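You operate a simulated robot arm through the tools that you are given. There is no shell and no other tool.

You are at the controls of a simulated robot arm. One attempt, no reset.

## Task
Cap the water tank, start the pump unit and open the ballast knob until the cloudy water clears.
Fine: tank cap on before the red switch; shut the ballast knob again; leave the pipe link alone. Where these are worked on the way, their far stop is far enough and under half their travel is too little: ballast knob.

The check looks at the end state, three seconds after you hand in, the way a careful person would. Anything else that was tipped, shoved, dropped, spilled or broken makes it a failure. A push-on lid holds only when it is set on centred and level and pressed home; a screw cap is set on level and turned clockwise until tight.

## Robot
A 6-joint arm with a two-finger parallel gripper, fixed in place. Base frame: the origin is at the foot of the arm, x ahead of it, y to its left, z up; the work surface is at about z = 0.703. Readings come in m, degrees, newtons and seconds.
With the tool pointing down near the work surface it reaches from about 0.22 to 0.62 m from the base axis. Its first joint turns from -66.0 to 66.0 degrees. Payload 2.7 kg.
The tool frame sits at the grasp point between the pads (the TCP): z along the fingers, y along the line on which they close. The tips reach 0.023 m beyond it. The gripper opens to 0.094 m. The fingers are 0.038 m wide and 0.01 m thick; the gripper's body (0.054 by 0.096 m) begins 0.039 m behind the TCP.
Orientation is told as [roll, pitch, yaw] about the base's x, y, z axes, in that order, counted from this pose: with the fingers straight down and closing along the base's y, the tool's x points along the base's -x, its y along +y and its z along -z.

## Interface
- The arm moves only by the tool step_arm. Its argument "increments" is a list of rows, each a list of 3 entries, a list of its own where there are three numbers: the closure, from 0 (fully open) to 1 (shut), then the shift along the tool's x, y, z in units of 40 mm (1.0 is 40 mm), then the turn, a rotation vector about the tool's x, y, z in units of 8 degrees (1.0 is 8 degrees). In form: [[jaw, [x, y, z], [wx, wy, wz]], ...]. A call has 1 to 20 rows; each row shifts and turns the commanded pose from where the row before left it, along the tool's axes as they then stand. A call with a number of a shift or a turn outside -1 to 1 is refused whole. Rows are played at 5 a second. More than 0.05 m and 8.6 degrees between two rows, or a gripper value outside its range, and nothing of the call is played. Where a pose cannot be reached the arm comes as near as it can. A force on the tool above 60 N (or 10 N above the force at the start of the call, whichever is more), or a blocked arm, ends the call early, and 0.2 s more pass. The fingers move at their own pace (about 0.045 m/s each) and stop on an object; they squeeze with about 40 N. The grip force told is the motor's: it shows also when the fingers shut on nothing. Time passes only in rows, and 0.2 s behind the last, so rows that do not move let the fingers close. It gives the time, the measured TCP pose, the force on the tool (base axes), the opening and the grip force at its end, in the units of the frame above (readings bear some noise), with the torque about the TCP (base axes, N m) and any sound that the robot's microphone picked up.
- Cameras (640 x 400 px; columns grow to the right, rows downward): "scene" is fixed at [0.0721, -0.4376, 1.3881]; the picture's right is [0.77, -0.64, 0.00], its down [-0.45, -0.54, -0.71] and it looks along [0.45, 0.55, -0.70] (base axes); focal length 366 px, centre (320, 200). "wrist" rides on the gripper at [0.087, 0.016, -0.075] in the tool frame; the picture's right is [-0.18, 0.98, 0.00], its down [-0.58, -0.11, -0.81] and it looks along [-0.79, -0.15, 0.59] (tool axes); focal length 243 px, centre (320, 200).
- camera(camera): a new picture of that camera. The clock stands still meanwhile.
- locate(camera, pixels): for up to 12 pixels [column, row] of the newest picture of that camera ("zoom" is the newest enlarged one), the place [x, y, z] in the base frame of the surface seen there, good to about 0.002 m. The clock stands still meanwhile.
- enlarge(camera, box): a new picture of the part [left, top, right, bottom] of that camera's present view, enlarged. The clock stands still meanwhile.
- sign_off(): hands the job in; it is judged then, once.

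Unless the task says otherwise, let go and move clear before handing in.

The tools are called after "Call:" as name(argument=value, ...) on one line, values as JSON. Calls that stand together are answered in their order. step_arm: Moves the arm, as the interface text tells. Its arguments: {"type":"object","properties":{"increments":{"type":"array","items":{"type":"array"}}},"required":["increments"]} The other tools are called the same way: camera (camera) takes a picture; locate (camera, pixels) gives the place of the surface under pixels of a picture; enlarge (camera, box) takes an enlarged picture of a part of a camera's view; sign_off () hands the job in.

At the start:

```text
time_s: 0.0
tool_pos: [0.4631, 0.0316, 0.995]
tool_rot: [0.0, -0.1, 0.1]
ft_force: [0.6, -0.2, 0.2]
ft_torque: [-0.06, 0.01, -0.04]
grip_width: 0.094
gripper_force: 0.1
```

scene: 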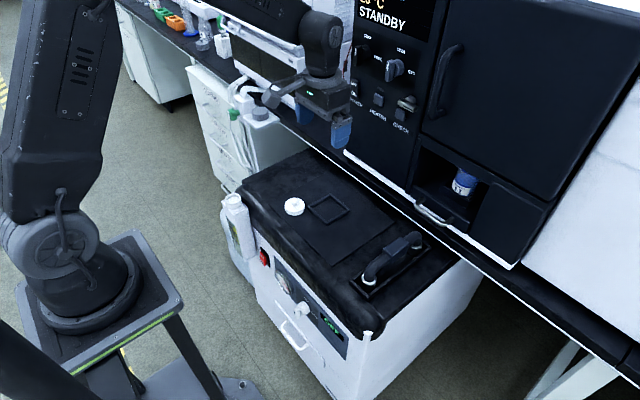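
wrist: 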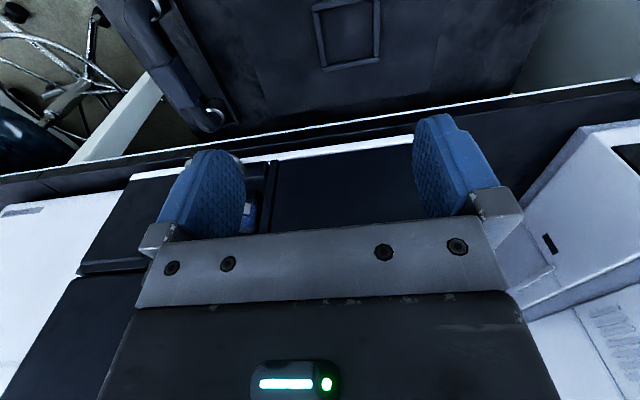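

The scene shows a dark-topped unit with a white cap near (294,206), a red switch near (264,257), knobs on the front panel near (283,283) and (301,309), and a bottle/tank at (235,210). I'll enlarge these areas to see detail.

Call:
enlarge(camera="scene", box=[210, 170, 370, 270])

Call:
enlarge(camera="scene", box=[230, 240, 390, 340])

Call:
enlarge(camera="scene", box=[200, 60, 360, 160])

Call:
enlarge(camera="scene", box=[340, 0, 500, 100])

```text
4.00 times, centred on (290, 220) of scene
```

zoom: 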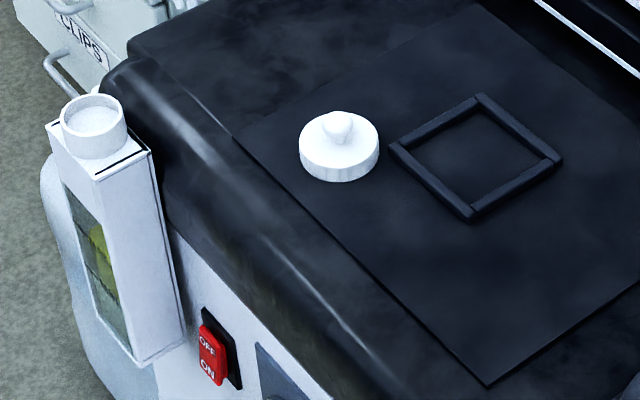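

```text
4.00 times, centred on (310, 290) of scene
```

zoom: 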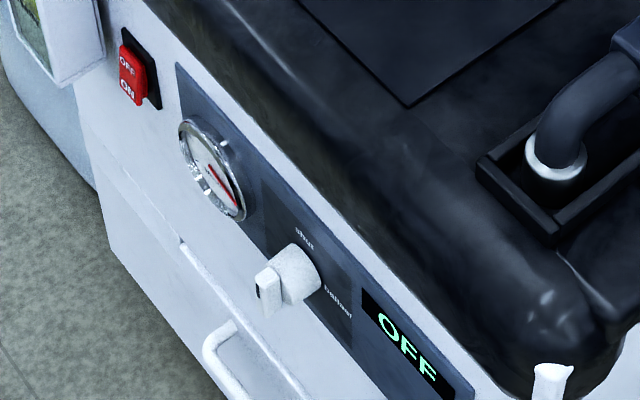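

```text
4.00 times, centred on (280, 110) of scene
```

zoom: 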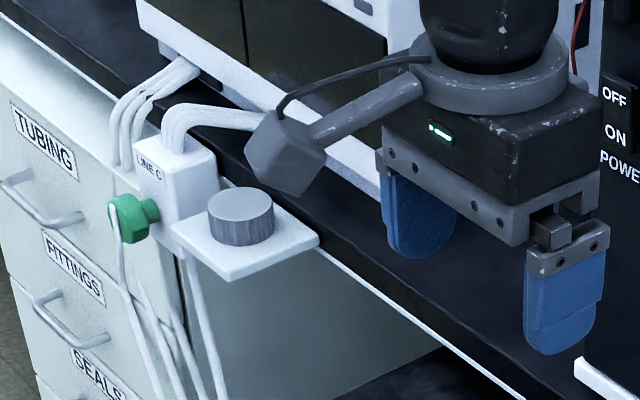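

```text
4.00 times, centred on (420, 50) of scene
```

zoom: 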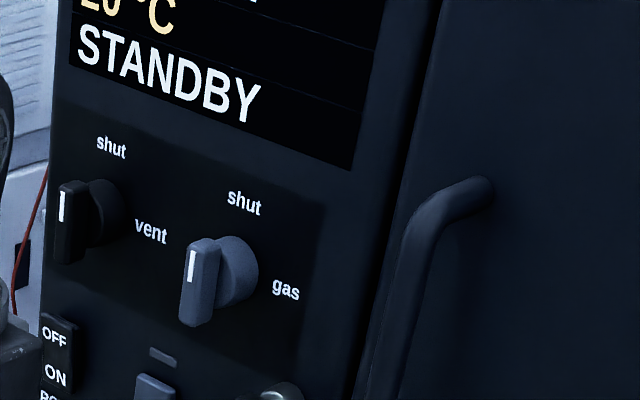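

The white push-on/screw cap sits on the dark top, the tank's open neck is at zoom (92,125), the red switch and the ballast knob are on the front face. Now I'll get coordinates.

Call:
enlarge(camera="scene", box=[210, 170, 370, 270])

Call:
locate(camera="zoom", pixels=[[92, 118], [70, 112], [122, 118], [92, 98], [95, 152], [339, 118], [339, 165], [302, 150], [377, 150], [212, 350], [205, 335], [210, 372]])

Call:
locate(camera="zoom", pixels=[[339, 132], [338, 145], [320, 176], [360, 172], [80, 165], [140, 160], [55, 130], [150, 350], [234, 340], [200, 260], [240, 220], [400, 260]])

```text
4.00 times, centred on (290, 220) of scene
```

zoom: 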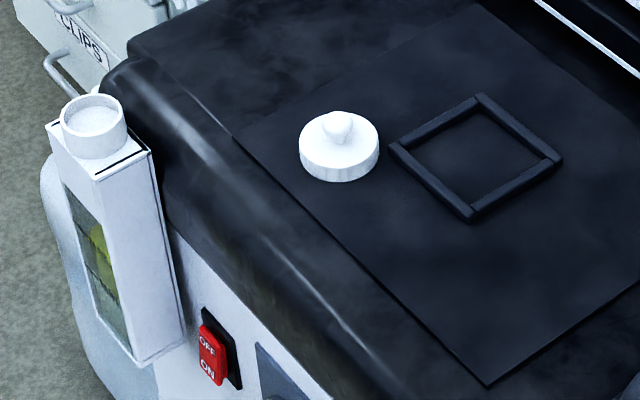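

```text
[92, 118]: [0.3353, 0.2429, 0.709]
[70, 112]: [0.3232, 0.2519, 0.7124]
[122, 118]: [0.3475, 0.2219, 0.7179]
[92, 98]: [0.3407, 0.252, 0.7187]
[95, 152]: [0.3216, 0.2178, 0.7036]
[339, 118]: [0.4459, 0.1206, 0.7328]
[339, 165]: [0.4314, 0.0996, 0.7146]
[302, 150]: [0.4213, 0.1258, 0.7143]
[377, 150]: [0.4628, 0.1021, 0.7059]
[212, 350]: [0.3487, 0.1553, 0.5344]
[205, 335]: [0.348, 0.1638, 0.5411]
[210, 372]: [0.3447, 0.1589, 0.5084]
```

```text
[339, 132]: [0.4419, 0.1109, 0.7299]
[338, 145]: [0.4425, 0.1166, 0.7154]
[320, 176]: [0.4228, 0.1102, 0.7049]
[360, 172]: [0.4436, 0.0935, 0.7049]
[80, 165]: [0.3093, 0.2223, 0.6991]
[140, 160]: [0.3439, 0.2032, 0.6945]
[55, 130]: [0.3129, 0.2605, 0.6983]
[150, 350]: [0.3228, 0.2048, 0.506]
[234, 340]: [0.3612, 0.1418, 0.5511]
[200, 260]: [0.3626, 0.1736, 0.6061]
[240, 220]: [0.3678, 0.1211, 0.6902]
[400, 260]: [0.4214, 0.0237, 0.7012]
```

The neck rim is about z 0.718 around (0.335, 0.24), the cap about (0.442, 0.112), and the switch on a front face at x≈0.35. I'll look more closely at the front panel, the tank and the arm's base.

Call:
enlarge(camera="scene", box=[270, 280, 350, 330])

Call:
locate(camera="zoom", pixels=[[215, 210], [200, 230], [170, 270], [165, 220], [150, 250], [190, 200], [245, 200], [250, 250], [280, 130], [330, 250], [150, 290], [300, 300]])

Call:
locate(camera="scene", pixels=[[80, 280], [80, 320], [150, 290], [30, 350], [70, 80], [60, 240], [300, 345], [260, 300], [370, 335], [455, 260], [325, 40], [230, 250]])

Call:
enlarge(camera="scene", box=[215, 185, 279, 225])

Call:
locate(camera="zoom", pixels=[[183, 80], [183, 100], [120, 100], [130, 90], [240, 100], [250, 100], [183, 130], [183, 155], [183, 180], [150, 80], [220, 85], [190, 115]])

```text
8.00 times, centred on (310, 305) of scene
```

zoom: 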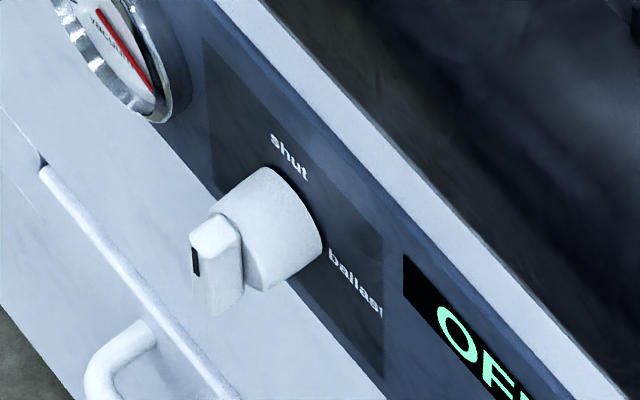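

```text
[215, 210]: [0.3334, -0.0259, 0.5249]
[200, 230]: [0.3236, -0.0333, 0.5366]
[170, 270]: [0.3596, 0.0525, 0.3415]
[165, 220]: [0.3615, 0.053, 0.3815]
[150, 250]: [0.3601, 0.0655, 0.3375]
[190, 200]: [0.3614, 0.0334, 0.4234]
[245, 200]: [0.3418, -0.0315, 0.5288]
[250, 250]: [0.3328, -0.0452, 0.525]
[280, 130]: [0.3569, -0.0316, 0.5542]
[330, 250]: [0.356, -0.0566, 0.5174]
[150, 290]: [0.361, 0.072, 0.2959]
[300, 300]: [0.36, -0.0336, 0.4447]
```

```text
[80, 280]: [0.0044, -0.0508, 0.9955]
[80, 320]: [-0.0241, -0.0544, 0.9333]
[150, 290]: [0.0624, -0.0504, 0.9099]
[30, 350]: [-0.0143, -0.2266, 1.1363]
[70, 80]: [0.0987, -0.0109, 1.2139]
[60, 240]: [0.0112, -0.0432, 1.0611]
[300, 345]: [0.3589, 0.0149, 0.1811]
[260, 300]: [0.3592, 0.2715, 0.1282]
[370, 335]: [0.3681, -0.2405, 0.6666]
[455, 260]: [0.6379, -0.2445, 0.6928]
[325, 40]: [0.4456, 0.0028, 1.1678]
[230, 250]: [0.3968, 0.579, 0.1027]
```

```text
10.00 times, centred on (247, 205) of scene
```

zoom: 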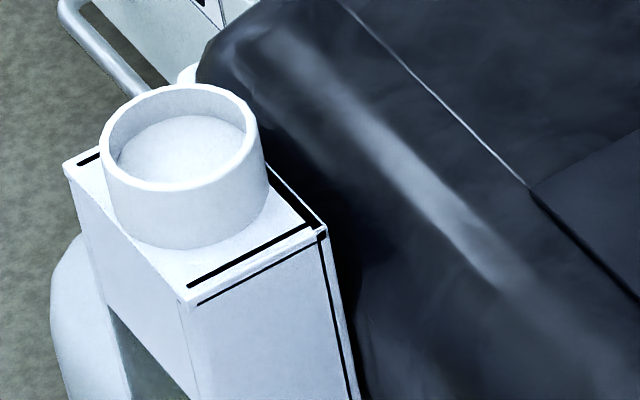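

```text
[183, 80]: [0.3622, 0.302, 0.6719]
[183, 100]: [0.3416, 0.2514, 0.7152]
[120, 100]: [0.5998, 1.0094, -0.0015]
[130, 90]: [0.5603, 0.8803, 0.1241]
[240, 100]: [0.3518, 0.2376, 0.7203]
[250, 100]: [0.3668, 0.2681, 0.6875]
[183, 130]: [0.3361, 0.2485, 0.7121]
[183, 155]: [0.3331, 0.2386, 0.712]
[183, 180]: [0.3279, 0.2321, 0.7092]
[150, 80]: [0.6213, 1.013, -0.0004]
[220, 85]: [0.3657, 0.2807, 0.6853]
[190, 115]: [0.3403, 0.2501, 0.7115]
```

The knob sits on the front face (shut label at z 0.554, ballast label to its right), so it opens clockwise as seen from the front. I'll check nearby obstacles and refine the neck rim points before moving above the cap.

Call:
locate(camera="scene", pixels=[[260, 112], [245, 118], [234, 113], [240, 98], [345, 125], [303, 95], [272, 99], [395, 265], [418, 240], [300, 215], [370, 210], [340, 320]])

Call:
enlarge(camera="scene", box=[215, 185, 279, 225])

Call:
locate(camera="zoom", pixels=[[104, 145], [110, 165], [130, 181], [155, 188], [185, 188], [215, 180], [235, 168], [250, 145], [254, 125], [180, 215], [240, 285], [320, 228]])

Call:
enlarge(camera="scene", box=[262, 186, 326, 226])

Call:
locate(camera="zoom", pixels=[[320, 105], [320, 130], [290, 130], [345, 130], [320, 165], [320, 190], [320, 215], [235, 165], [410, 165], [260, 195], [380, 195], [230, 180]])

```text
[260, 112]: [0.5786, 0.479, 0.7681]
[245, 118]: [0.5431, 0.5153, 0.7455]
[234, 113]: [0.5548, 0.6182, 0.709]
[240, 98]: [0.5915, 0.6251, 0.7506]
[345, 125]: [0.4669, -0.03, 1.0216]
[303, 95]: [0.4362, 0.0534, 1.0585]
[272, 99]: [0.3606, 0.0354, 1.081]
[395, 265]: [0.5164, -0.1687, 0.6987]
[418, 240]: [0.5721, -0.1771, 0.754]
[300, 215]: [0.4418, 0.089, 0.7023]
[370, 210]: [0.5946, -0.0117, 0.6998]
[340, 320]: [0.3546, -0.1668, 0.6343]
```

```text
10.00 times, centred on (247, 205) of scene
```

zoom: 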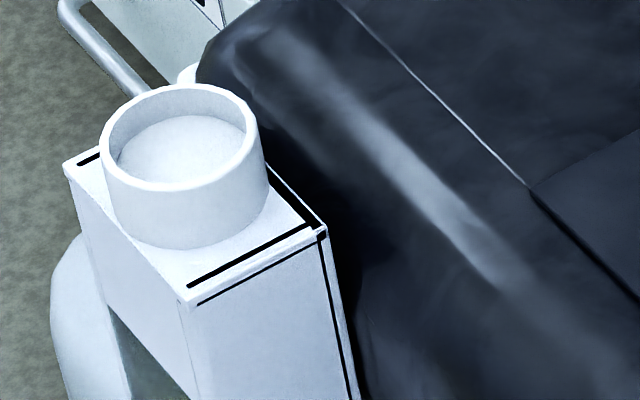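

```text
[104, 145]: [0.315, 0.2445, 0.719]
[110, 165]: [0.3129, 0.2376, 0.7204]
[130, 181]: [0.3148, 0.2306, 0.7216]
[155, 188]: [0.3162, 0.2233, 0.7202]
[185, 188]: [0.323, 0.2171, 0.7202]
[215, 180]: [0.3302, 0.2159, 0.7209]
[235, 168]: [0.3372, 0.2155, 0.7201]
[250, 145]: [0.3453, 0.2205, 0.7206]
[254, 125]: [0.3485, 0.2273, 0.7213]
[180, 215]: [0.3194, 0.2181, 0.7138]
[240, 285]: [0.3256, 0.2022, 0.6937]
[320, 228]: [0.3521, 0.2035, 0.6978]
```

```text
10.00 times, centred on (294, 206) of scene
```

zoom: 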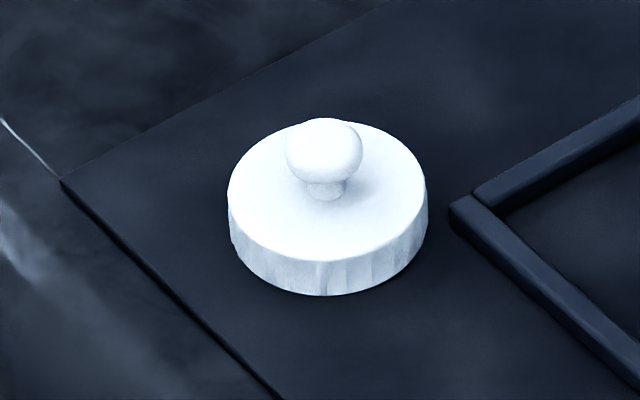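

```text
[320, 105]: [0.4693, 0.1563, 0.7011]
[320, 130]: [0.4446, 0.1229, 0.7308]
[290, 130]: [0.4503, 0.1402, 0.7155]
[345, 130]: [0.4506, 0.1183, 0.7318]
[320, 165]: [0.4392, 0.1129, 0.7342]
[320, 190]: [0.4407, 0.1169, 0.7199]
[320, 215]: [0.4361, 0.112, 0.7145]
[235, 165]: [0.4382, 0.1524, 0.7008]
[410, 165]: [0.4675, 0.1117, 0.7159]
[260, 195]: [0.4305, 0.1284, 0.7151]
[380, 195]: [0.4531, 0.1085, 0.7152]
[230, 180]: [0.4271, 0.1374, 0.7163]
```

The cap (mushroom knob on top) centres near (0.4445, 0.119) with its top at z≈0.7155, and the neck rim centres near (0.3315, 0.235) at z≈0.7205. I'll move above the cap with open fingers and look with the wrist camera.

Call:
step_arm(increments=[[0, [0.0775, 0.364, 0.8125], [0, 0, 0]], [0, [0.0775, 0.364, 0.8125], [0, 0, 0]], [0, [0.0775, 0.364, 0.8125], [0, 0, 0]], [0, [0.0775, 0.364, 0.8125], [0, 0, 0]], [0, [0.0775, 0.364, 0.8125], [0, 0, 0]], [0, [0.0775, 0.364, 0.8125], [0, 0, 0]], [0, [0, 0, 0], [0, 0, 0]], [0, [0, 0, 0], [0, 0, 0]]])

Call:
camera(camera="wrist")

Call:
camera(camera="scene")

```text
time_s: 1.8
tool_pos: [0.4437, 0.1192, 0.7994]
tool_rot: [0.0, -0.1, 0.1]
ft_force: [-0.2, -0.4, 0.5]
ft_torque: [-0.03, 0.01, 0.02]
grip_width: 0.094
gripper_force: 0.1
```

```text
taken
```

wrist: 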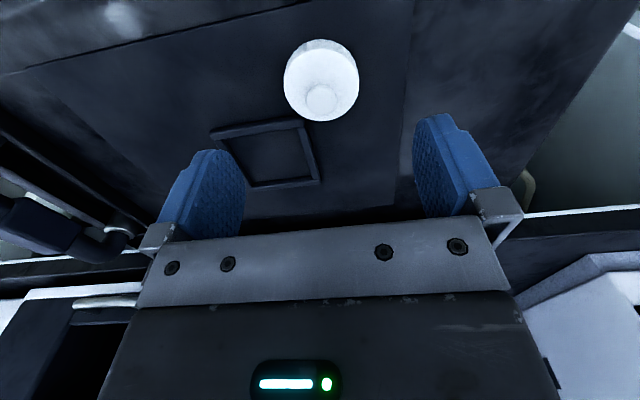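

```text
taken
```

scene: 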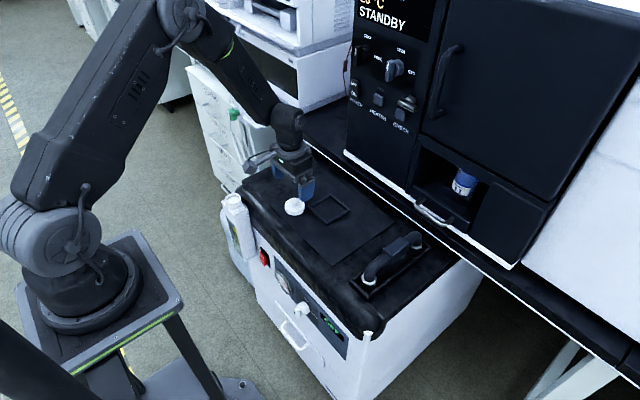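

The arm is now above the cap (wrist picture: cap at (321,80), knob at (321,100)). I'll enlarge that and locate its rim points to pin down its centre.

Call:
enlarge(camera="wrist", box=[264, 30, 376, 130])

Call:
locate(camera="wrist", pixels=[[321, 100], [288, 80], [355, 80], [321, 52], [300, 60], [342, 60], [321, 119], [300, 112], [344, 112], [290, 95], [353, 95], [321, 60]])

```text
4.00 times, centred on (320, 80) of wrist
```

zoom: 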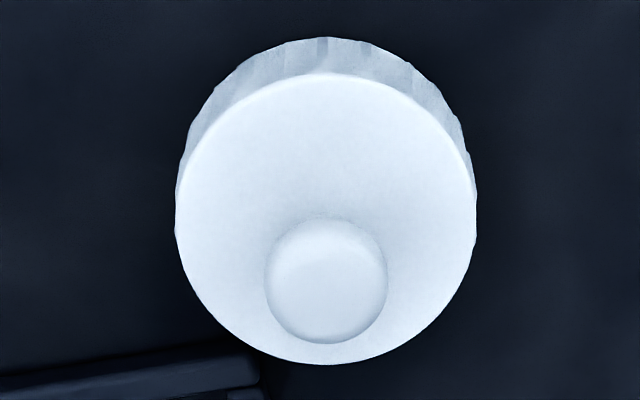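

```text
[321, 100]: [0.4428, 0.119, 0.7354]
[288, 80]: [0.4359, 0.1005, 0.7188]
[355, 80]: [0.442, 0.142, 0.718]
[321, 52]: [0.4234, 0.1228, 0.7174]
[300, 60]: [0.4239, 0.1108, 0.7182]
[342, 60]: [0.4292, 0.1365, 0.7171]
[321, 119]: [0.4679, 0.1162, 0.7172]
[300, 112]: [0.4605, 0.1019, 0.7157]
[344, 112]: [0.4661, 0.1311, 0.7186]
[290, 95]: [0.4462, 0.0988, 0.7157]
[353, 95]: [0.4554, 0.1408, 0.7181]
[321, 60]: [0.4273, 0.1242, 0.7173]
```

The cap centre is about (0.4445, 0.119), right under the TCP. Before descending I'll check the dark square frame's clearance to the −y finger (wrist corner pixels near (212,130), (300,121)).

Call:
locate(camera="wrist", pixels=[[214, 131], [225, 127], [260, 125], [300, 121], [318, 178], [250, 186], [240, 140], [180, 110], [260, 100], [395, 130]])

Call:
enlarge(camera="scene", box=[262, 170, 358, 230])

Call:
locate(camera="zoom", pixels=[[300, 245], [310, 235], [420, 345], [430, 330], [470, 170], [580, 265], [280, 310], [350, 330]])

```text
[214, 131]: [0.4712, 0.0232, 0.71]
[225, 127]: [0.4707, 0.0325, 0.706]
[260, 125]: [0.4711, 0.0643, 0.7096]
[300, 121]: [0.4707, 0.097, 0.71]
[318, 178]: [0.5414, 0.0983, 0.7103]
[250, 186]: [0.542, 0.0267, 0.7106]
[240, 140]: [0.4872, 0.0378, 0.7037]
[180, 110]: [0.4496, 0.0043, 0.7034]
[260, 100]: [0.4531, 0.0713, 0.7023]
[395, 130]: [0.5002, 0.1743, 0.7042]
```

```text
6.67 times, centred on (310, 200) of scene
```

zoom: 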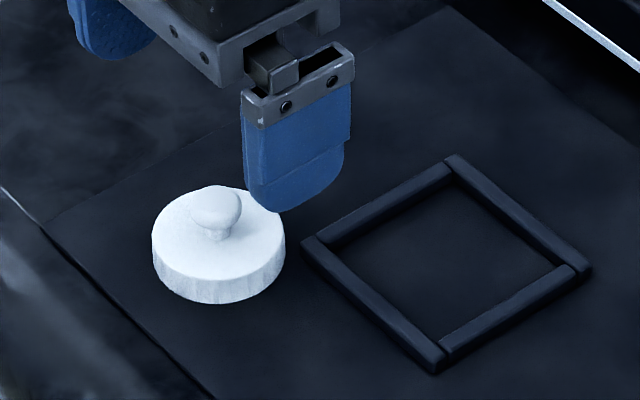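

```text
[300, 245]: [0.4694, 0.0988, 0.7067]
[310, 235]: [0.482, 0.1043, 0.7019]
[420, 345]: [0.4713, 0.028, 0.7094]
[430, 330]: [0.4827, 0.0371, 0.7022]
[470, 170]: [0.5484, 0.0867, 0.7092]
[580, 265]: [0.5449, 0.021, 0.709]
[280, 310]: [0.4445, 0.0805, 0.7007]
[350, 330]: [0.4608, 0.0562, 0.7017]
```

The frame begins at x≈0.470 while the finger reaches only to x≈0.463, so descent is clear. I'll go straight down so the tips end ~2–3 mm above the mat, then close on the cap's body.

Call:
step_arm(increments=[[0.2, [0, 0, 0.6], [0, 0, 0]], [0.2, [0, 0, 0.6], [0, 0, 0]], [0.2, [0, 0, 0.4], [0, 0, 0]], [0.2, [0, 0, 0.18], [0, 0, 0]], [0.2, [0, 0, 0], [0, 0, 0]], [0.2, [0, 0, 0], [0, 0, 0]]])

Call:
camera(camera="wrist")

Call:
enlarge(camera="scene", box=[246, 170, 342, 230])

```text
time_s: 3.2
tool_pos: [0.4446, 0.1191, 0.7288]
tool_rot: [0.0, -0.1, 0.2]
ft_force: [0.3, -0.2, 0.1]
ft_torque: [0.03, -0.01, 0.03]
grip_width: 0.0752
gripper_force: 0.1
```

```text
taken
```

wrist: 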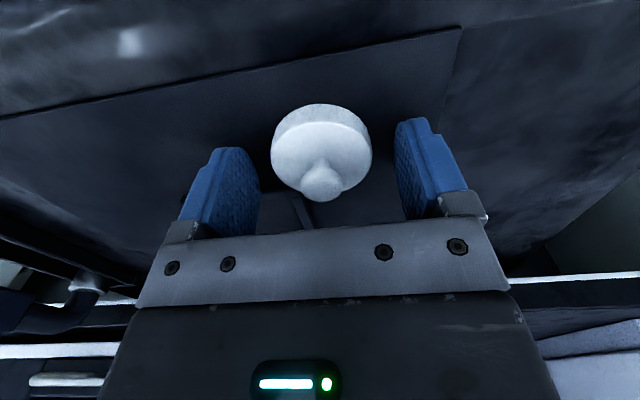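

```text
6.67 times, centred on (294, 200) of scene
```

zoom: 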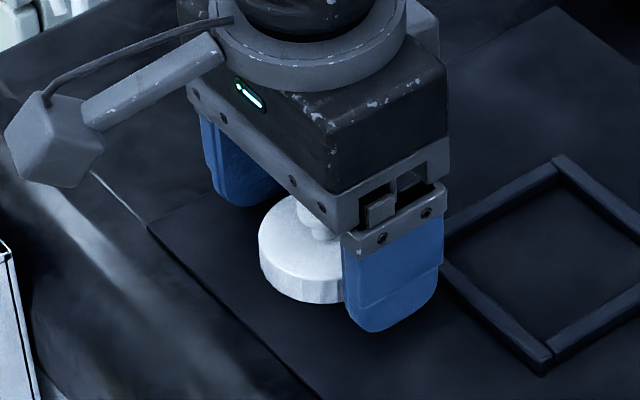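

The cap is centred between the fingers with ~10 mm overlap in height. I'll close on it.

Call:
step_arm(increments=[[0.4, [0, 0, 0], [0, 0, 0]], [0.6, [0, 0, 0], [0, 0, 0]], [1, [0, 0, 0], [0, 0, 0]], [1, [0, 0, 0], [0, 0, 0]], [1, [0, 0, 0], [0, 0, 0]]])

Call:
camera(camera="wrist")

Call:
enlarge(camera="scene", box=[246, 170, 342, 230])

```text
time_s: 4.4
tool_pos: [0.444, 0.1192, 0.7307]
tool_rot: [0.0, -0.2, 0.1]
ft_force: [0.2, -0.1, 0.7]
ft_torque: [0.0, 0.0, 0.01]
grip_width: 0.0495
gripper_force: 39.6
```

```text
taken
```

wrist: 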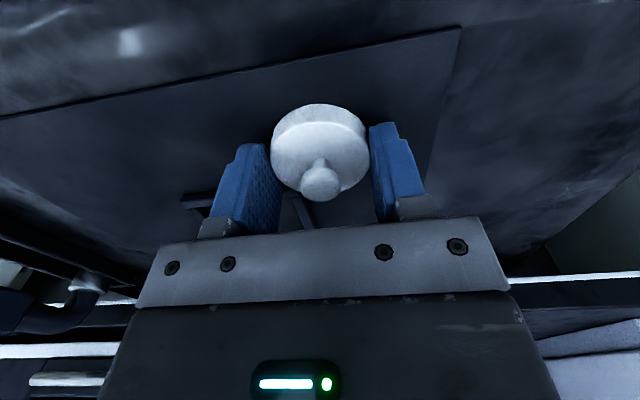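

```text
6.67 times, centred on (294, 200) of scene
```

zoom: 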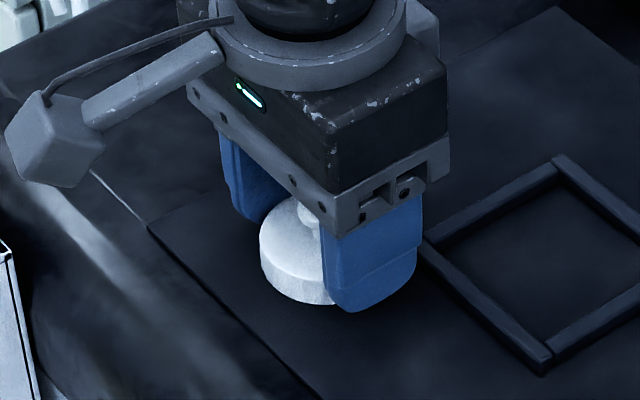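

The grip holds at 49.5 mm width with ~40 N, matching the cap's diameter. I'll lift it and check that it hangs level.

Call:
step_arm(increments=[[1, [0, 0, -0.25], [0, 0, 0]], [1, [0, 0, -0.5], [0, 0, 0]], [1, [0, 0, -0.6], [0, 0, 0]], [1, [0, 0, -0.4], [0, 0, 0]], [1, [0, 0, 0], [0, 0, 0]]])

Call:
camera(camera="wrist")

Call:
enlarge(camera="scene", box=[246, 130, 342, 190])

```text
time_s: 5.6
tool_pos: [0.4431, 0.1204, 0.8009]
tool_rot: [0.0, -0.1, 0.0]
ft_force: [-0.1, -0.5, -0.4]
ft_torque: [-0.01, 0.02, 0.04]
grip_width: 0.0494
gripper_force: 39.6
```

```text
taken
```

wrist: 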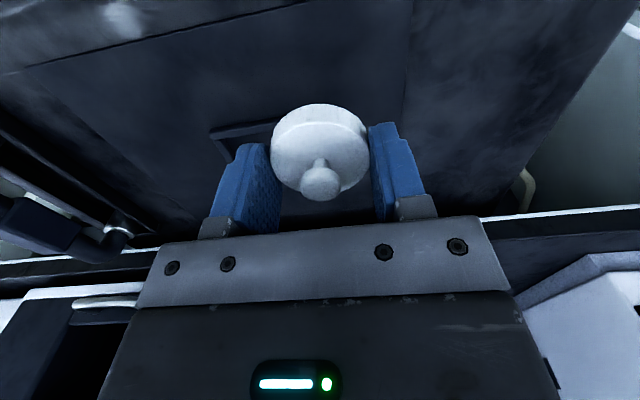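

```text
6.67 times, centred on (294, 160) of scene
```

zoom: 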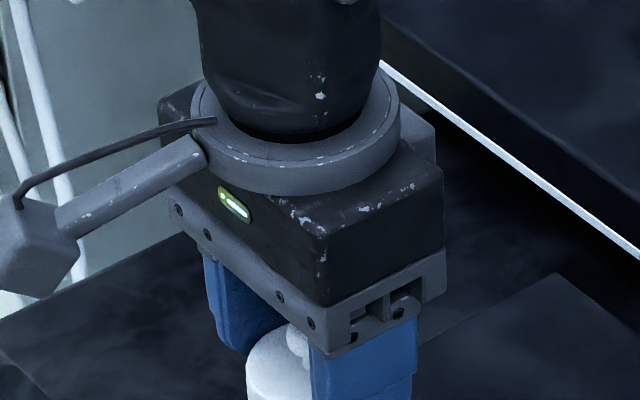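

The cap is held level (same appearance in the wrist view as before lift). I'll measure the cap's rim in the hand, then carry it above the neck.

Call:
enlarge(camera="wrist", box=[240, 100, 400, 200])

Call:
locate(camera="zoom", pixels=[[325, 330], [325, 75], [230, 110], [420, 120], [150, 200], [500, 240], [200, 280], [470, 290], [325, 60], [325, 25], [250, 30], [400, 35]])

Call:
step_arm(increments=[[1, [0.5, 0.5, -0.1], [0, 0, 0]], [1, [0.6, 0.6, 0], [0, 0, 0]], [1, [0.6, 0.6, 0], [0, 0, 0]], [1, [0.6, 0.6, 0], [0, 0, 0]], [1, [0.475, 0.6, 0], [0, 0, 0]], [1, [0, 0, 0], [0, 0, 0]], [1, [0, 0, 0], [0, 0, 0]]])

Call:
camera(camera="wrist")

Call:
enlarge(camera="scene", box=[195, 145, 291, 205])

```text
4.00 times, centred on (320, 150) of wrist
```

zoom: 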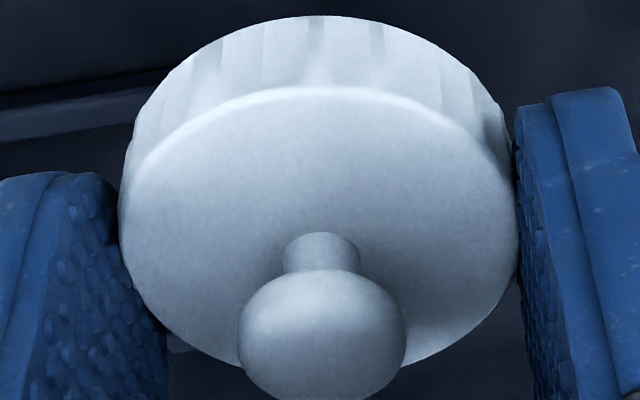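

```text
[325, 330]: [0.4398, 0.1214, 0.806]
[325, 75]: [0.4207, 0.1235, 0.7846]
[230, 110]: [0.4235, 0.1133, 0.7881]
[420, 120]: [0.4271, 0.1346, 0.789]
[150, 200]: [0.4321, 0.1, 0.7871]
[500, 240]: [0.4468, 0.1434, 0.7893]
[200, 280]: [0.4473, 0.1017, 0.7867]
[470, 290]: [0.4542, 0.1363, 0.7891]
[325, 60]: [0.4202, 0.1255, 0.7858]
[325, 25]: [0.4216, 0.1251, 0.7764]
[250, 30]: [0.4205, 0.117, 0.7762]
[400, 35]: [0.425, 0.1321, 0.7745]
```

```text
time_s: 7.2
tool_pos: [0.3325, 0.2353, 0.8049]
tool_rot: [0.0, -0.1, 0.1]
ft_force: [0.0, 0.7, -0.9]
ft_torque: [-0.02, 0.0, 0.03]
grip_width: 0.0493
gripper_force: 40.1
```

```text
taken
```

wrist: 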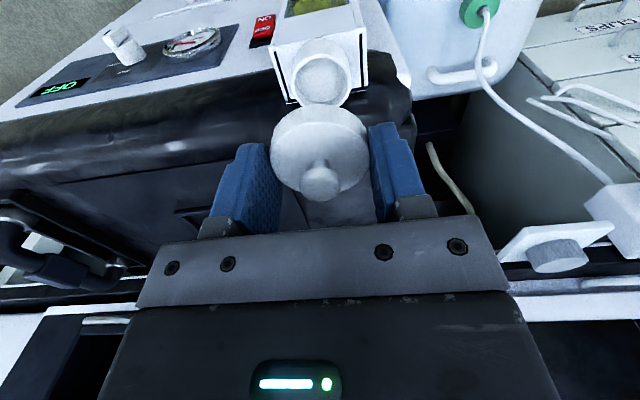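

```text
6.67 times, centred on (243, 175) of scene
```

zoom: 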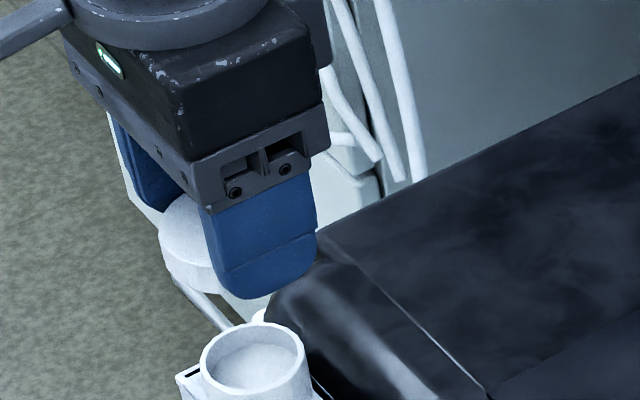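

The cap hangs over the tank; the wrist view shows the neck at about (320,75). I'll locate neck and cap rim points from this view to line them up.

Call:
enlarge(camera="wrist", box=[240, 30, 400, 130])

Call:
locate(camera="zoom", pixels=[[322, 85], [260, 100], [222, 140], [208, 180], [212, 225], [235, 265], [385, 100], [425, 140], [438, 180], [430, 225], [410, 260], [320, 200]])

Call:
locate(camera="wrist", pixels=[[321, 119], [297, 125], [345, 128], [278, 145], [366, 155], [320, 180], [275, 160], [363, 165], [321, 107], [276, 135], [365, 140], [320, 75]])

```text
4.00 times, centred on (320, 80) of wrist
```

zoom: 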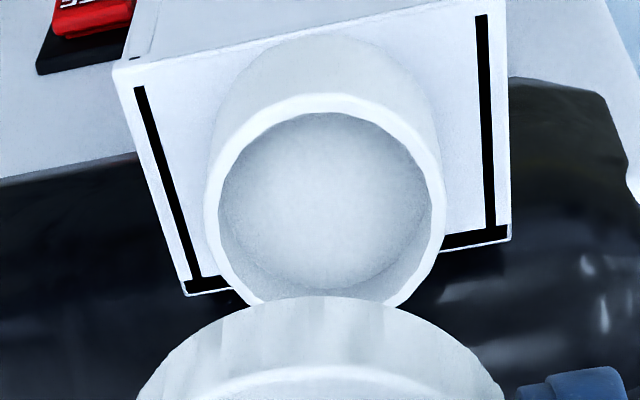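

```text
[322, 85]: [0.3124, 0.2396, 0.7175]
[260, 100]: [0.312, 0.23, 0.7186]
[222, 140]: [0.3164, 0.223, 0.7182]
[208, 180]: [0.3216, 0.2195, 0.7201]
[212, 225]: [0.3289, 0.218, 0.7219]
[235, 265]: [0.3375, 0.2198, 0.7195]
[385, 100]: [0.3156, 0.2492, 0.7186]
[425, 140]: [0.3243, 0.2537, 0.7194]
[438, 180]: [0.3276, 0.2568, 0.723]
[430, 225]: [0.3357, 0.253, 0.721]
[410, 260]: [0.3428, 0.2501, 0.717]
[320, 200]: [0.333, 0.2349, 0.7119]
```

```text
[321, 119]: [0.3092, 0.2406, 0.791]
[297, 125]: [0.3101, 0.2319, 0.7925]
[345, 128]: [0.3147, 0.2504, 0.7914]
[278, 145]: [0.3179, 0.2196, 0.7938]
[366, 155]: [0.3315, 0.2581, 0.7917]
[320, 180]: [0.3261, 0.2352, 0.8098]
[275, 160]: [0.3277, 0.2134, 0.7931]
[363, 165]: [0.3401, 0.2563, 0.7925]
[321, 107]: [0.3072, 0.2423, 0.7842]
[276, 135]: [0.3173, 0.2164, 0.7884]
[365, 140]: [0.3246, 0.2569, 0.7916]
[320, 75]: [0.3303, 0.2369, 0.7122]
```

The neck centre from both views is about (0.3312, 0.2356) and the cap is centred at about (0.3335, 0.235). I'll shift by about −2.3 mm in x and +0.6 mm in y, lower to just above the rim, and look again.

Call:
step_arm(increments=[[1, [0.0575, 0.015, 0.3], [0, 0, 0]], [1, [0, 0, 0.5], [0, 0, 0]], [1, [0, 0, 0.35], [0, 0, 0]], [1, [0, 0, 0], [0, 0, 0]], [1, [0, 0, 0], [0, 0, 0]]])

Call:
enlarge(camera="wrist", box=[240, 60, 400, 160])

Call:
enlarge(camera="scene", box=[200, 165, 280, 215])

```text
time_s: 8.4
tool_pos: [0.3311, 0.2361, 0.757]
tool_rot: [0.0, -0.1, 0.1]
ft_force: [-1.2, -0.8, 0.1]
ft_torque: [-0.01, 0.0, -0.01]
grip_width: 0.0494
gripper_force: 40.5
```

```text
4.00 times, centred on (320, 110) of wrist
```

zoom: 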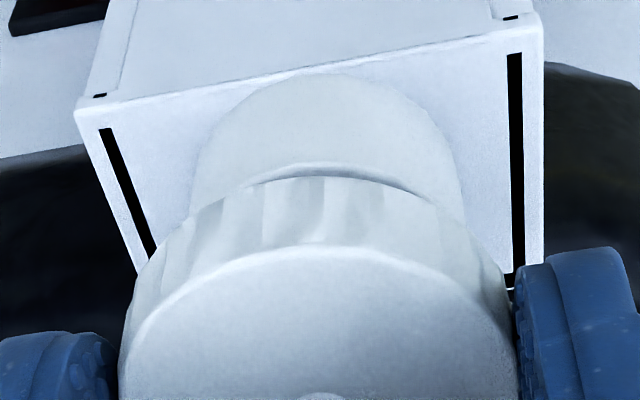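

```text
8.00 times, centred on (240, 190) of scene
```

zoom: 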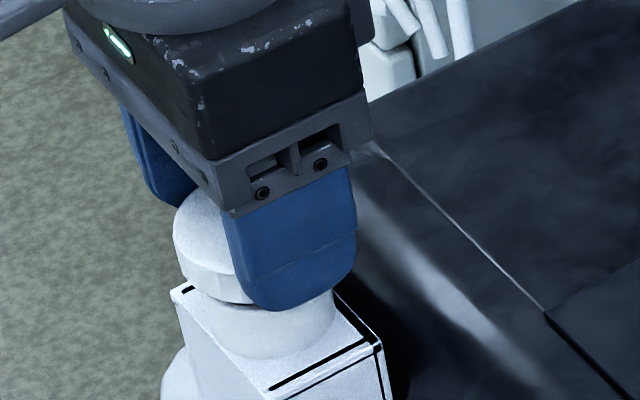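

Alignment is within about 1 mm: the neck centre sits ~0.8 mm to +y of the cap (zoom columns 327 vs 318). I'll correct that and lower gently to contact.

Call:
step_arm(increments=[[1, [0, 0.02, 0.1], [0, 0, 0]], [1, [0, 0, 0.1], [0, 0, 0]], [1, [0, 0, 0.05], [0, 0, 0]], [1, [0, 0, 0], [0, 0, 0]]])

Call:
enlarge(camera="wrist", box=[240, 60, 400, 160])

Call:
enlarge(camera="scene", box=[200, 165, 280, 215])

```text
time_s: 9.4
tool_pos: [0.3306, 0.2364, 0.7465]
tool_rot: [0.0, -0.1, 0.1]
ft_force: [0.0, -0.3, 0.0]
ft_torque: [0.01, -0.01, -0.01]
grip_width: 0.0494
gripper_force: 39.9
```

```text
4.00 times, centred on (320, 110) of wrist
```

zoom: 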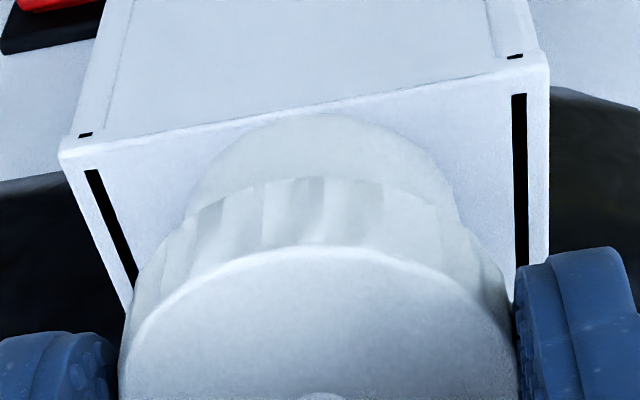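

```text
8.00 times, centred on (240, 190) of scene
```

zoom: 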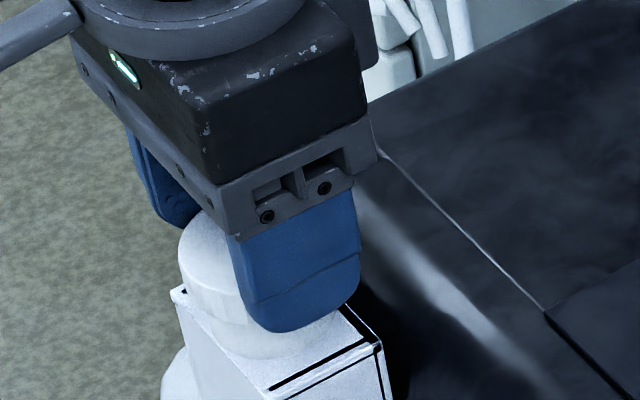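

Still no contact force, and the cap and neck edges look concentric (zoom mids 322 vs 318). I'll continue down in 1–2 mm steps watching the force.

Call:
step_arm(increments=[[1, [0, 0.005, 0.04], [0, 0, 0]], [1, [0, 0, 0.04], [0, 0, 0]], [1, [0, 0, 0.03], [0, 0, 0]], [1, [0, 0, 0], [0, 0, 0]]])

Call:
enlarge(camera="wrist", box=[240, 60, 400, 160])

```text
time_s: 10.4
tool_pos: [0.3317, 0.2367, 0.7448]
tool_rot: [-0.1, -0.1, 0.1]
ft_force: [-0.1, -0.2, -0.2]
ft_torque: [0.02, 0.02, 0.0]
grip_width: 0.0495
gripper_force: 40.3
```

```text
4.00 times, centred on (320, 110) of wrist
```

zoom: 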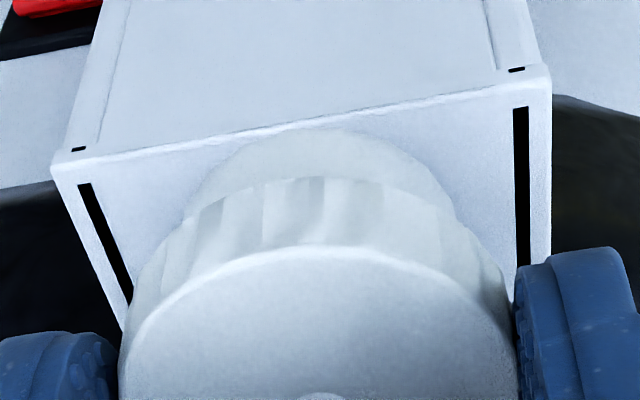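

Still free of force at TCP z≈0.743, so the cap seems to be sliding over the neck. Continue lowering until force appears.

Call:
step_arm(increments=[[1, [0, 0, 0.04], [0, 0, 0]], [1, [0, 0, 0.04], [0, 0, 0]], [1, [0, 0, 0], [0, 0, 0]]])

Call:
step_arm(increments=[[1, [0, 0, 0.03], [0, 0, 0]], [1, [0, 0, 0.03], [0, 0, 0]], [1, [0, 0, 0], [0, 0, 0]]])

Call:
enlarge(camera="wrist", box=[240, 60, 400, 160])

```text
time_s: 11.2
tool_pos: [0.3314, 0.2362, 0.7412]
tool_rot: [-0.1, -0.1, 0.1]
ft_force: [0.0, 0.5, -0.6]
ft_torque: [-0.01, -0.01, 0.01]
grip_width: 0.0496
gripper_force: 40.1
```

```text
time_s: 12.0
tool_pos: [0.3317, 0.2374, 0.7385]
tool_rot: [-0.1, -0.2, 0.1]
ft_force: [-0.2, 0.5, 0.3]
ft_torque: [-0.01, 0.0, -0.02]
grip_width: 0.0495
gripper_force: 40.3
```

```text
4.00 times, centred on (320, 110) of wrist
```

zoom: 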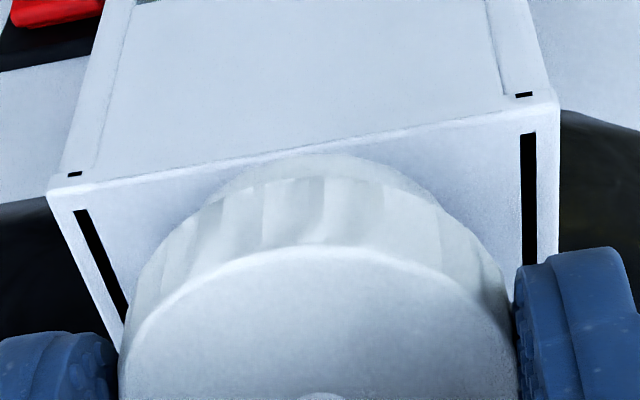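

The cap is still sliding down around the neck with no force. Continue in small steps.

Call:
step_arm(increments=[[1, [0, 0, 0.03], [0, 0, 0]], [1, [0, 0, 0.03], [0, 0, 0]], [1, [0, 0, 0], [0, 0, 0]]])

Call:
enlarge(camera="wrist", box=[240, 60, 400, 160])

Call:
enlarge(camera="scene", box=[200, 165, 280, 215])

```text
time_s: 12.8
tool_pos: [0.3307, 0.2378, 0.7364]
tool_rot: [0.1, -0.1, 0.1]
ft_force: [-20.7, -1.4, 48.5]
ft_torque: [-0.02, 0.31, -0.02]
grip_width: 0.0493
gripper_force: 40.5
heard: snap
```

```text
4.00 times, centred on (320, 110) of wrist
```

zoom: 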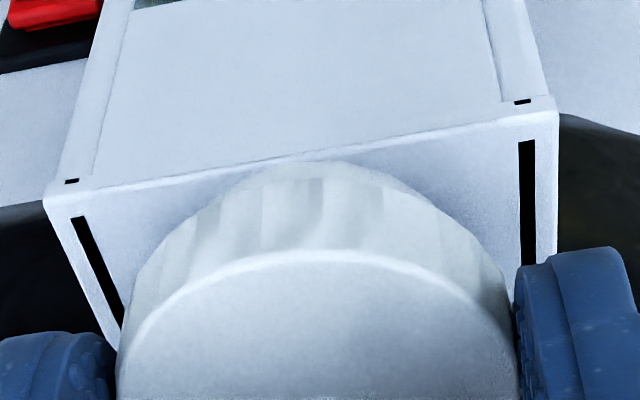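

```text
8.00 times, centred on (240, 190) of scene
```

zoom: 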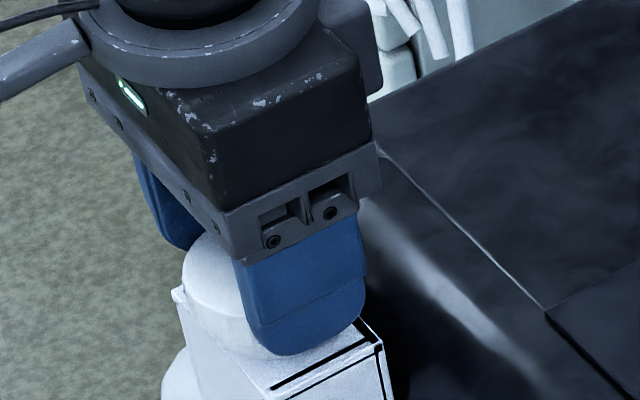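

A snap was heard and force rose to 48 N: the cap is pressed home. I'll relieve the push slightly, then open the fingers.

Call:
step_arm(increments=[[1, [0, 0, -0.03], [0, 0, 0]], [0.6, [0, 0, 0], [0, 0, 0]], [0.3, [0, 0, 0], [0, 0, 0]], [0.1, [0, 0, 0], [0, 0, 0]], [0.1, [0, 0, 0], [0, 0, 0]], [0.1, [0, 0, 0], [0, 0, 0]]])

Call:
camera(camera="wrist")

Call:
enlarge(camera="scene", box=[200, 165, 280, 215])

```text
time_s: 14.2
tool_pos: [0.3303, 0.236, 0.7364]
tool_rot: [0.0, -0.1, 0.3]
ft_force: [-0.2, -0.4, 0.0]
ft_torque: [0.01, 0.01, -0.02]
grip_width: 0.0847
gripper_force: 0.0
```

```text
taken
```

wrist: 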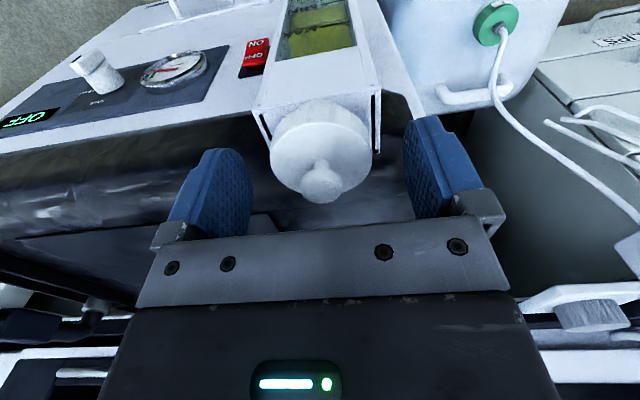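

```text
8.00 times, centred on (240, 190) of scene
```

zoom: 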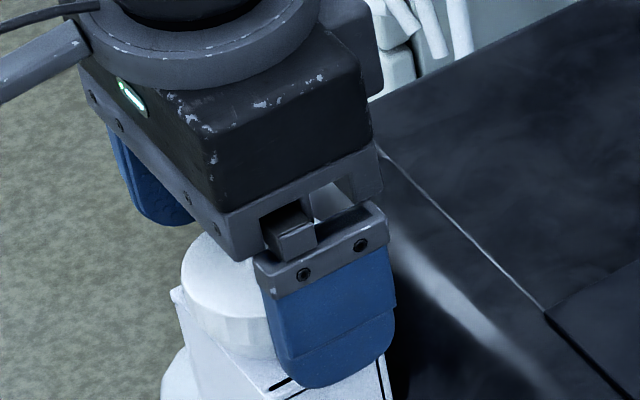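

Released cleanly; the wrist view also shows the tank window with cloudy greenish water (320,25). I'll rise and inspect the seated cap.

Call:
step_arm(increments=[[0, [0, 0, -0.4], [0, 0, 0]], [0, [0, 0, -0.8], [0, 0, 0]], [0, [0, 0, -0.8], [0, 0, 0]], [0, [0, 0, -0.8], [0, 0, 0]], [0, [0, 0, -0.7], [0, 0, 0]], [0, [0, 0, 0], [0, 0, 0]]])

Call:
camera(camera="wrist")

Call:
enlarge(camera="scene", box=[200, 175, 296, 235])

Call:
locate(camera="zoom", pixels=[[215, 105], [190, 140], [260, 140], [215, 160], [225, 175], [180, 145], [265, 130], [230, 120]])

```text
time_s: 15.6
tool_pos: [0.3311, 0.2362, 0.8762]
tool_rot: [0.0, -0.1, 0.1]
ft_force: [-0.6, -0.5, 0.0]
ft_torque: [0.0, -0.03, 0.03]
grip_width: 0.0938
gripper_force: 0.0
```

```text
taken
```

wrist: 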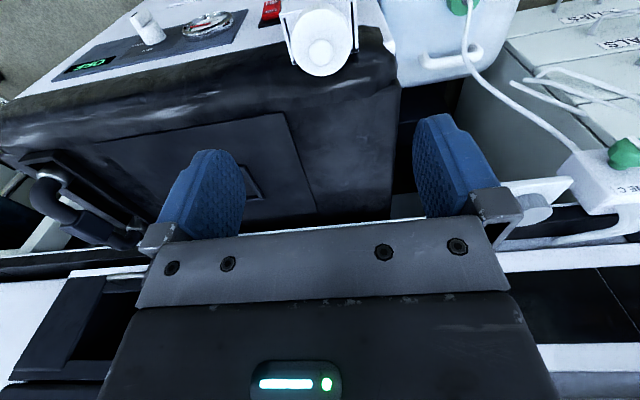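

```text
6.67 times, centred on (248, 205) of scene
```

zoom: 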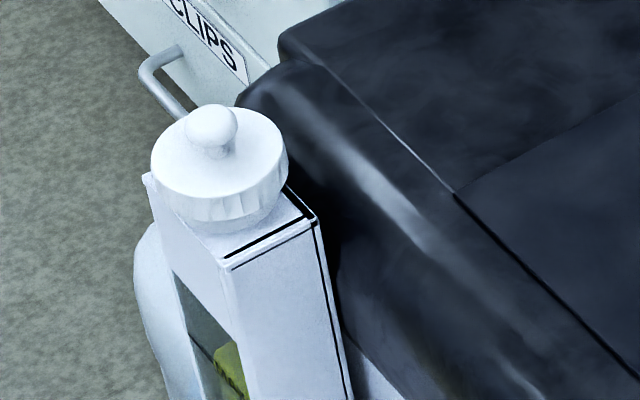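

```text
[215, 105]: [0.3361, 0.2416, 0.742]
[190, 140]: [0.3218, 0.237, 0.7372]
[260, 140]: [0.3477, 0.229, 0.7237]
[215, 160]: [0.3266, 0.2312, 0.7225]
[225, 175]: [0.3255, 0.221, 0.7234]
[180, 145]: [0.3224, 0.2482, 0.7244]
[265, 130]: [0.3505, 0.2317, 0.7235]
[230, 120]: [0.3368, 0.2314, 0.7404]
```

The cap sits level (top z≈0.7237 all round) with the snap heard, so it is on. Next is the red switch on the front face: I'll back off toward the robot and tilt the tool forward (about tool y) so the fingertips and camera face the front panel.

Call:
step_arm(increments=[[0.5, [0.5, -0.5, 0], [0, 0, 0]], [1, [0.5, -0.5, 0], [0, 0, 0]], [1, [0.5, -0.5, 0], [0, 0, 0]], [1, [0.25, -0.5, 0], [0, 0, 0]], [1, [0, 0, 0], [0, -0.5, 0]], [1, [0, 0, 0], [0, -1, 0]], [1, [0, 0, 0], [0, -1, 0]], [1, [0, 0, 0], [0, 0, 0]]])

Call:
camera(camera="wrist")

Call:
camera(camera="scene")

Call:
locate(camera="scene", pixels=[[180, 300], [130, 235], [75, 370], [183, 330], [215, 385], [30, 300], [160, 270], [178, 315], [235, 385], [100, 365]])

```text
time_s: 17.4
tool_pos: [0.2813, 0.1568, 0.8778]
tool_rot: [-1.8, -14.1, -0.1]
ft_force: [0.0, -0.1, -0.8]
ft_torque: [0.02, -0.01, 0.04]
grip_width: 0.0002
gripper_force: 40.3
out of reach, approached as far as the arm can: row 6, 7
```

```text
taken
```

wrist: 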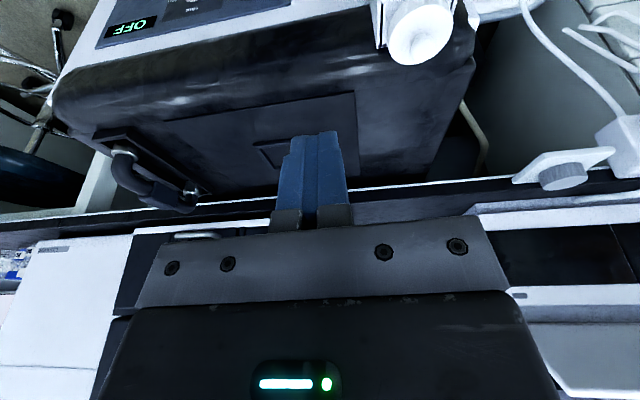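

```text
taken
```

scene: 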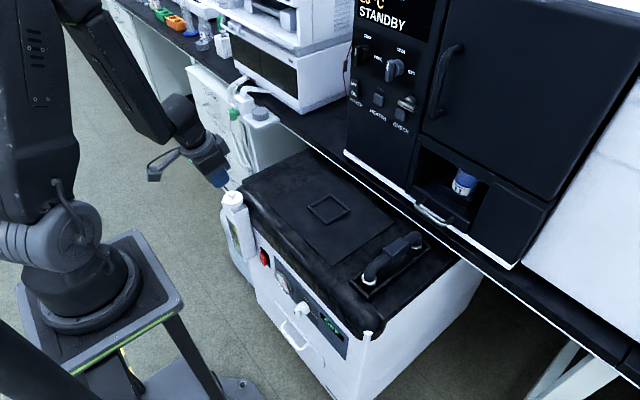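

```text
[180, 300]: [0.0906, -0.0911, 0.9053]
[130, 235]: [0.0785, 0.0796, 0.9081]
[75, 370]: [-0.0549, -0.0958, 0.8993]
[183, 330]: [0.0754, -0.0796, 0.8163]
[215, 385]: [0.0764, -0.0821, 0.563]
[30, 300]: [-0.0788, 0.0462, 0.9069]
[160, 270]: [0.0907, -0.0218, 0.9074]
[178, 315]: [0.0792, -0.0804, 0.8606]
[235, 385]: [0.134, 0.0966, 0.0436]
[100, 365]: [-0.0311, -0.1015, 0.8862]
```

The tilt was limited to ~14° here because the arm is folded too tightly at this height. The space in front of the machine (x 0.1–0.31) is free below the pedestal plate, so I'll descend first and tilt more lower down.

Call:
step_arm(increments=[[1, [0.2565, 0, 0.705], [0, 0, 0]], [1, [0.2565, 0, 0.705], [0, 0, 0]], [1, [0.2565, 0, 0.705], [0, 0, 0]], [1, [0.2565, 0, 0.705], [0, 0, 0]], [1, [0, 0, 0], [0, 0, 0]]])

Call:
camera(camera="scene")

```text
time_s: 18.6
tool_pos: [0.2826, 0.1602, 0.7727]
tool_rot: [-2.6, -13.6, 0.1]
ft_force: [-0.4, -0.5, 0.2]
ft_torque: [0.02, 0.01, 0.02]
grip_width: 0.0001
gripper_force: 40.1
out of reach, approached as far as the arm can: row 4
```

```text
taken
```

scene: 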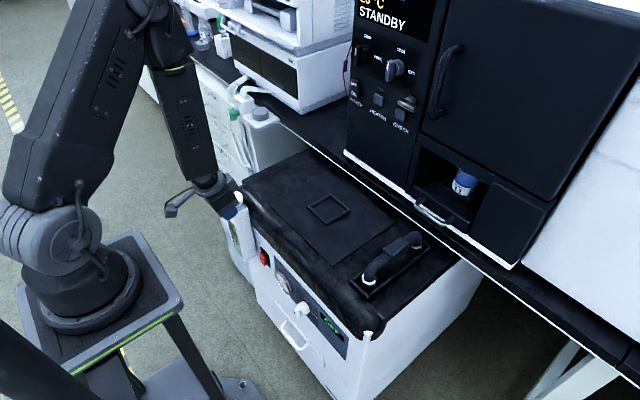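

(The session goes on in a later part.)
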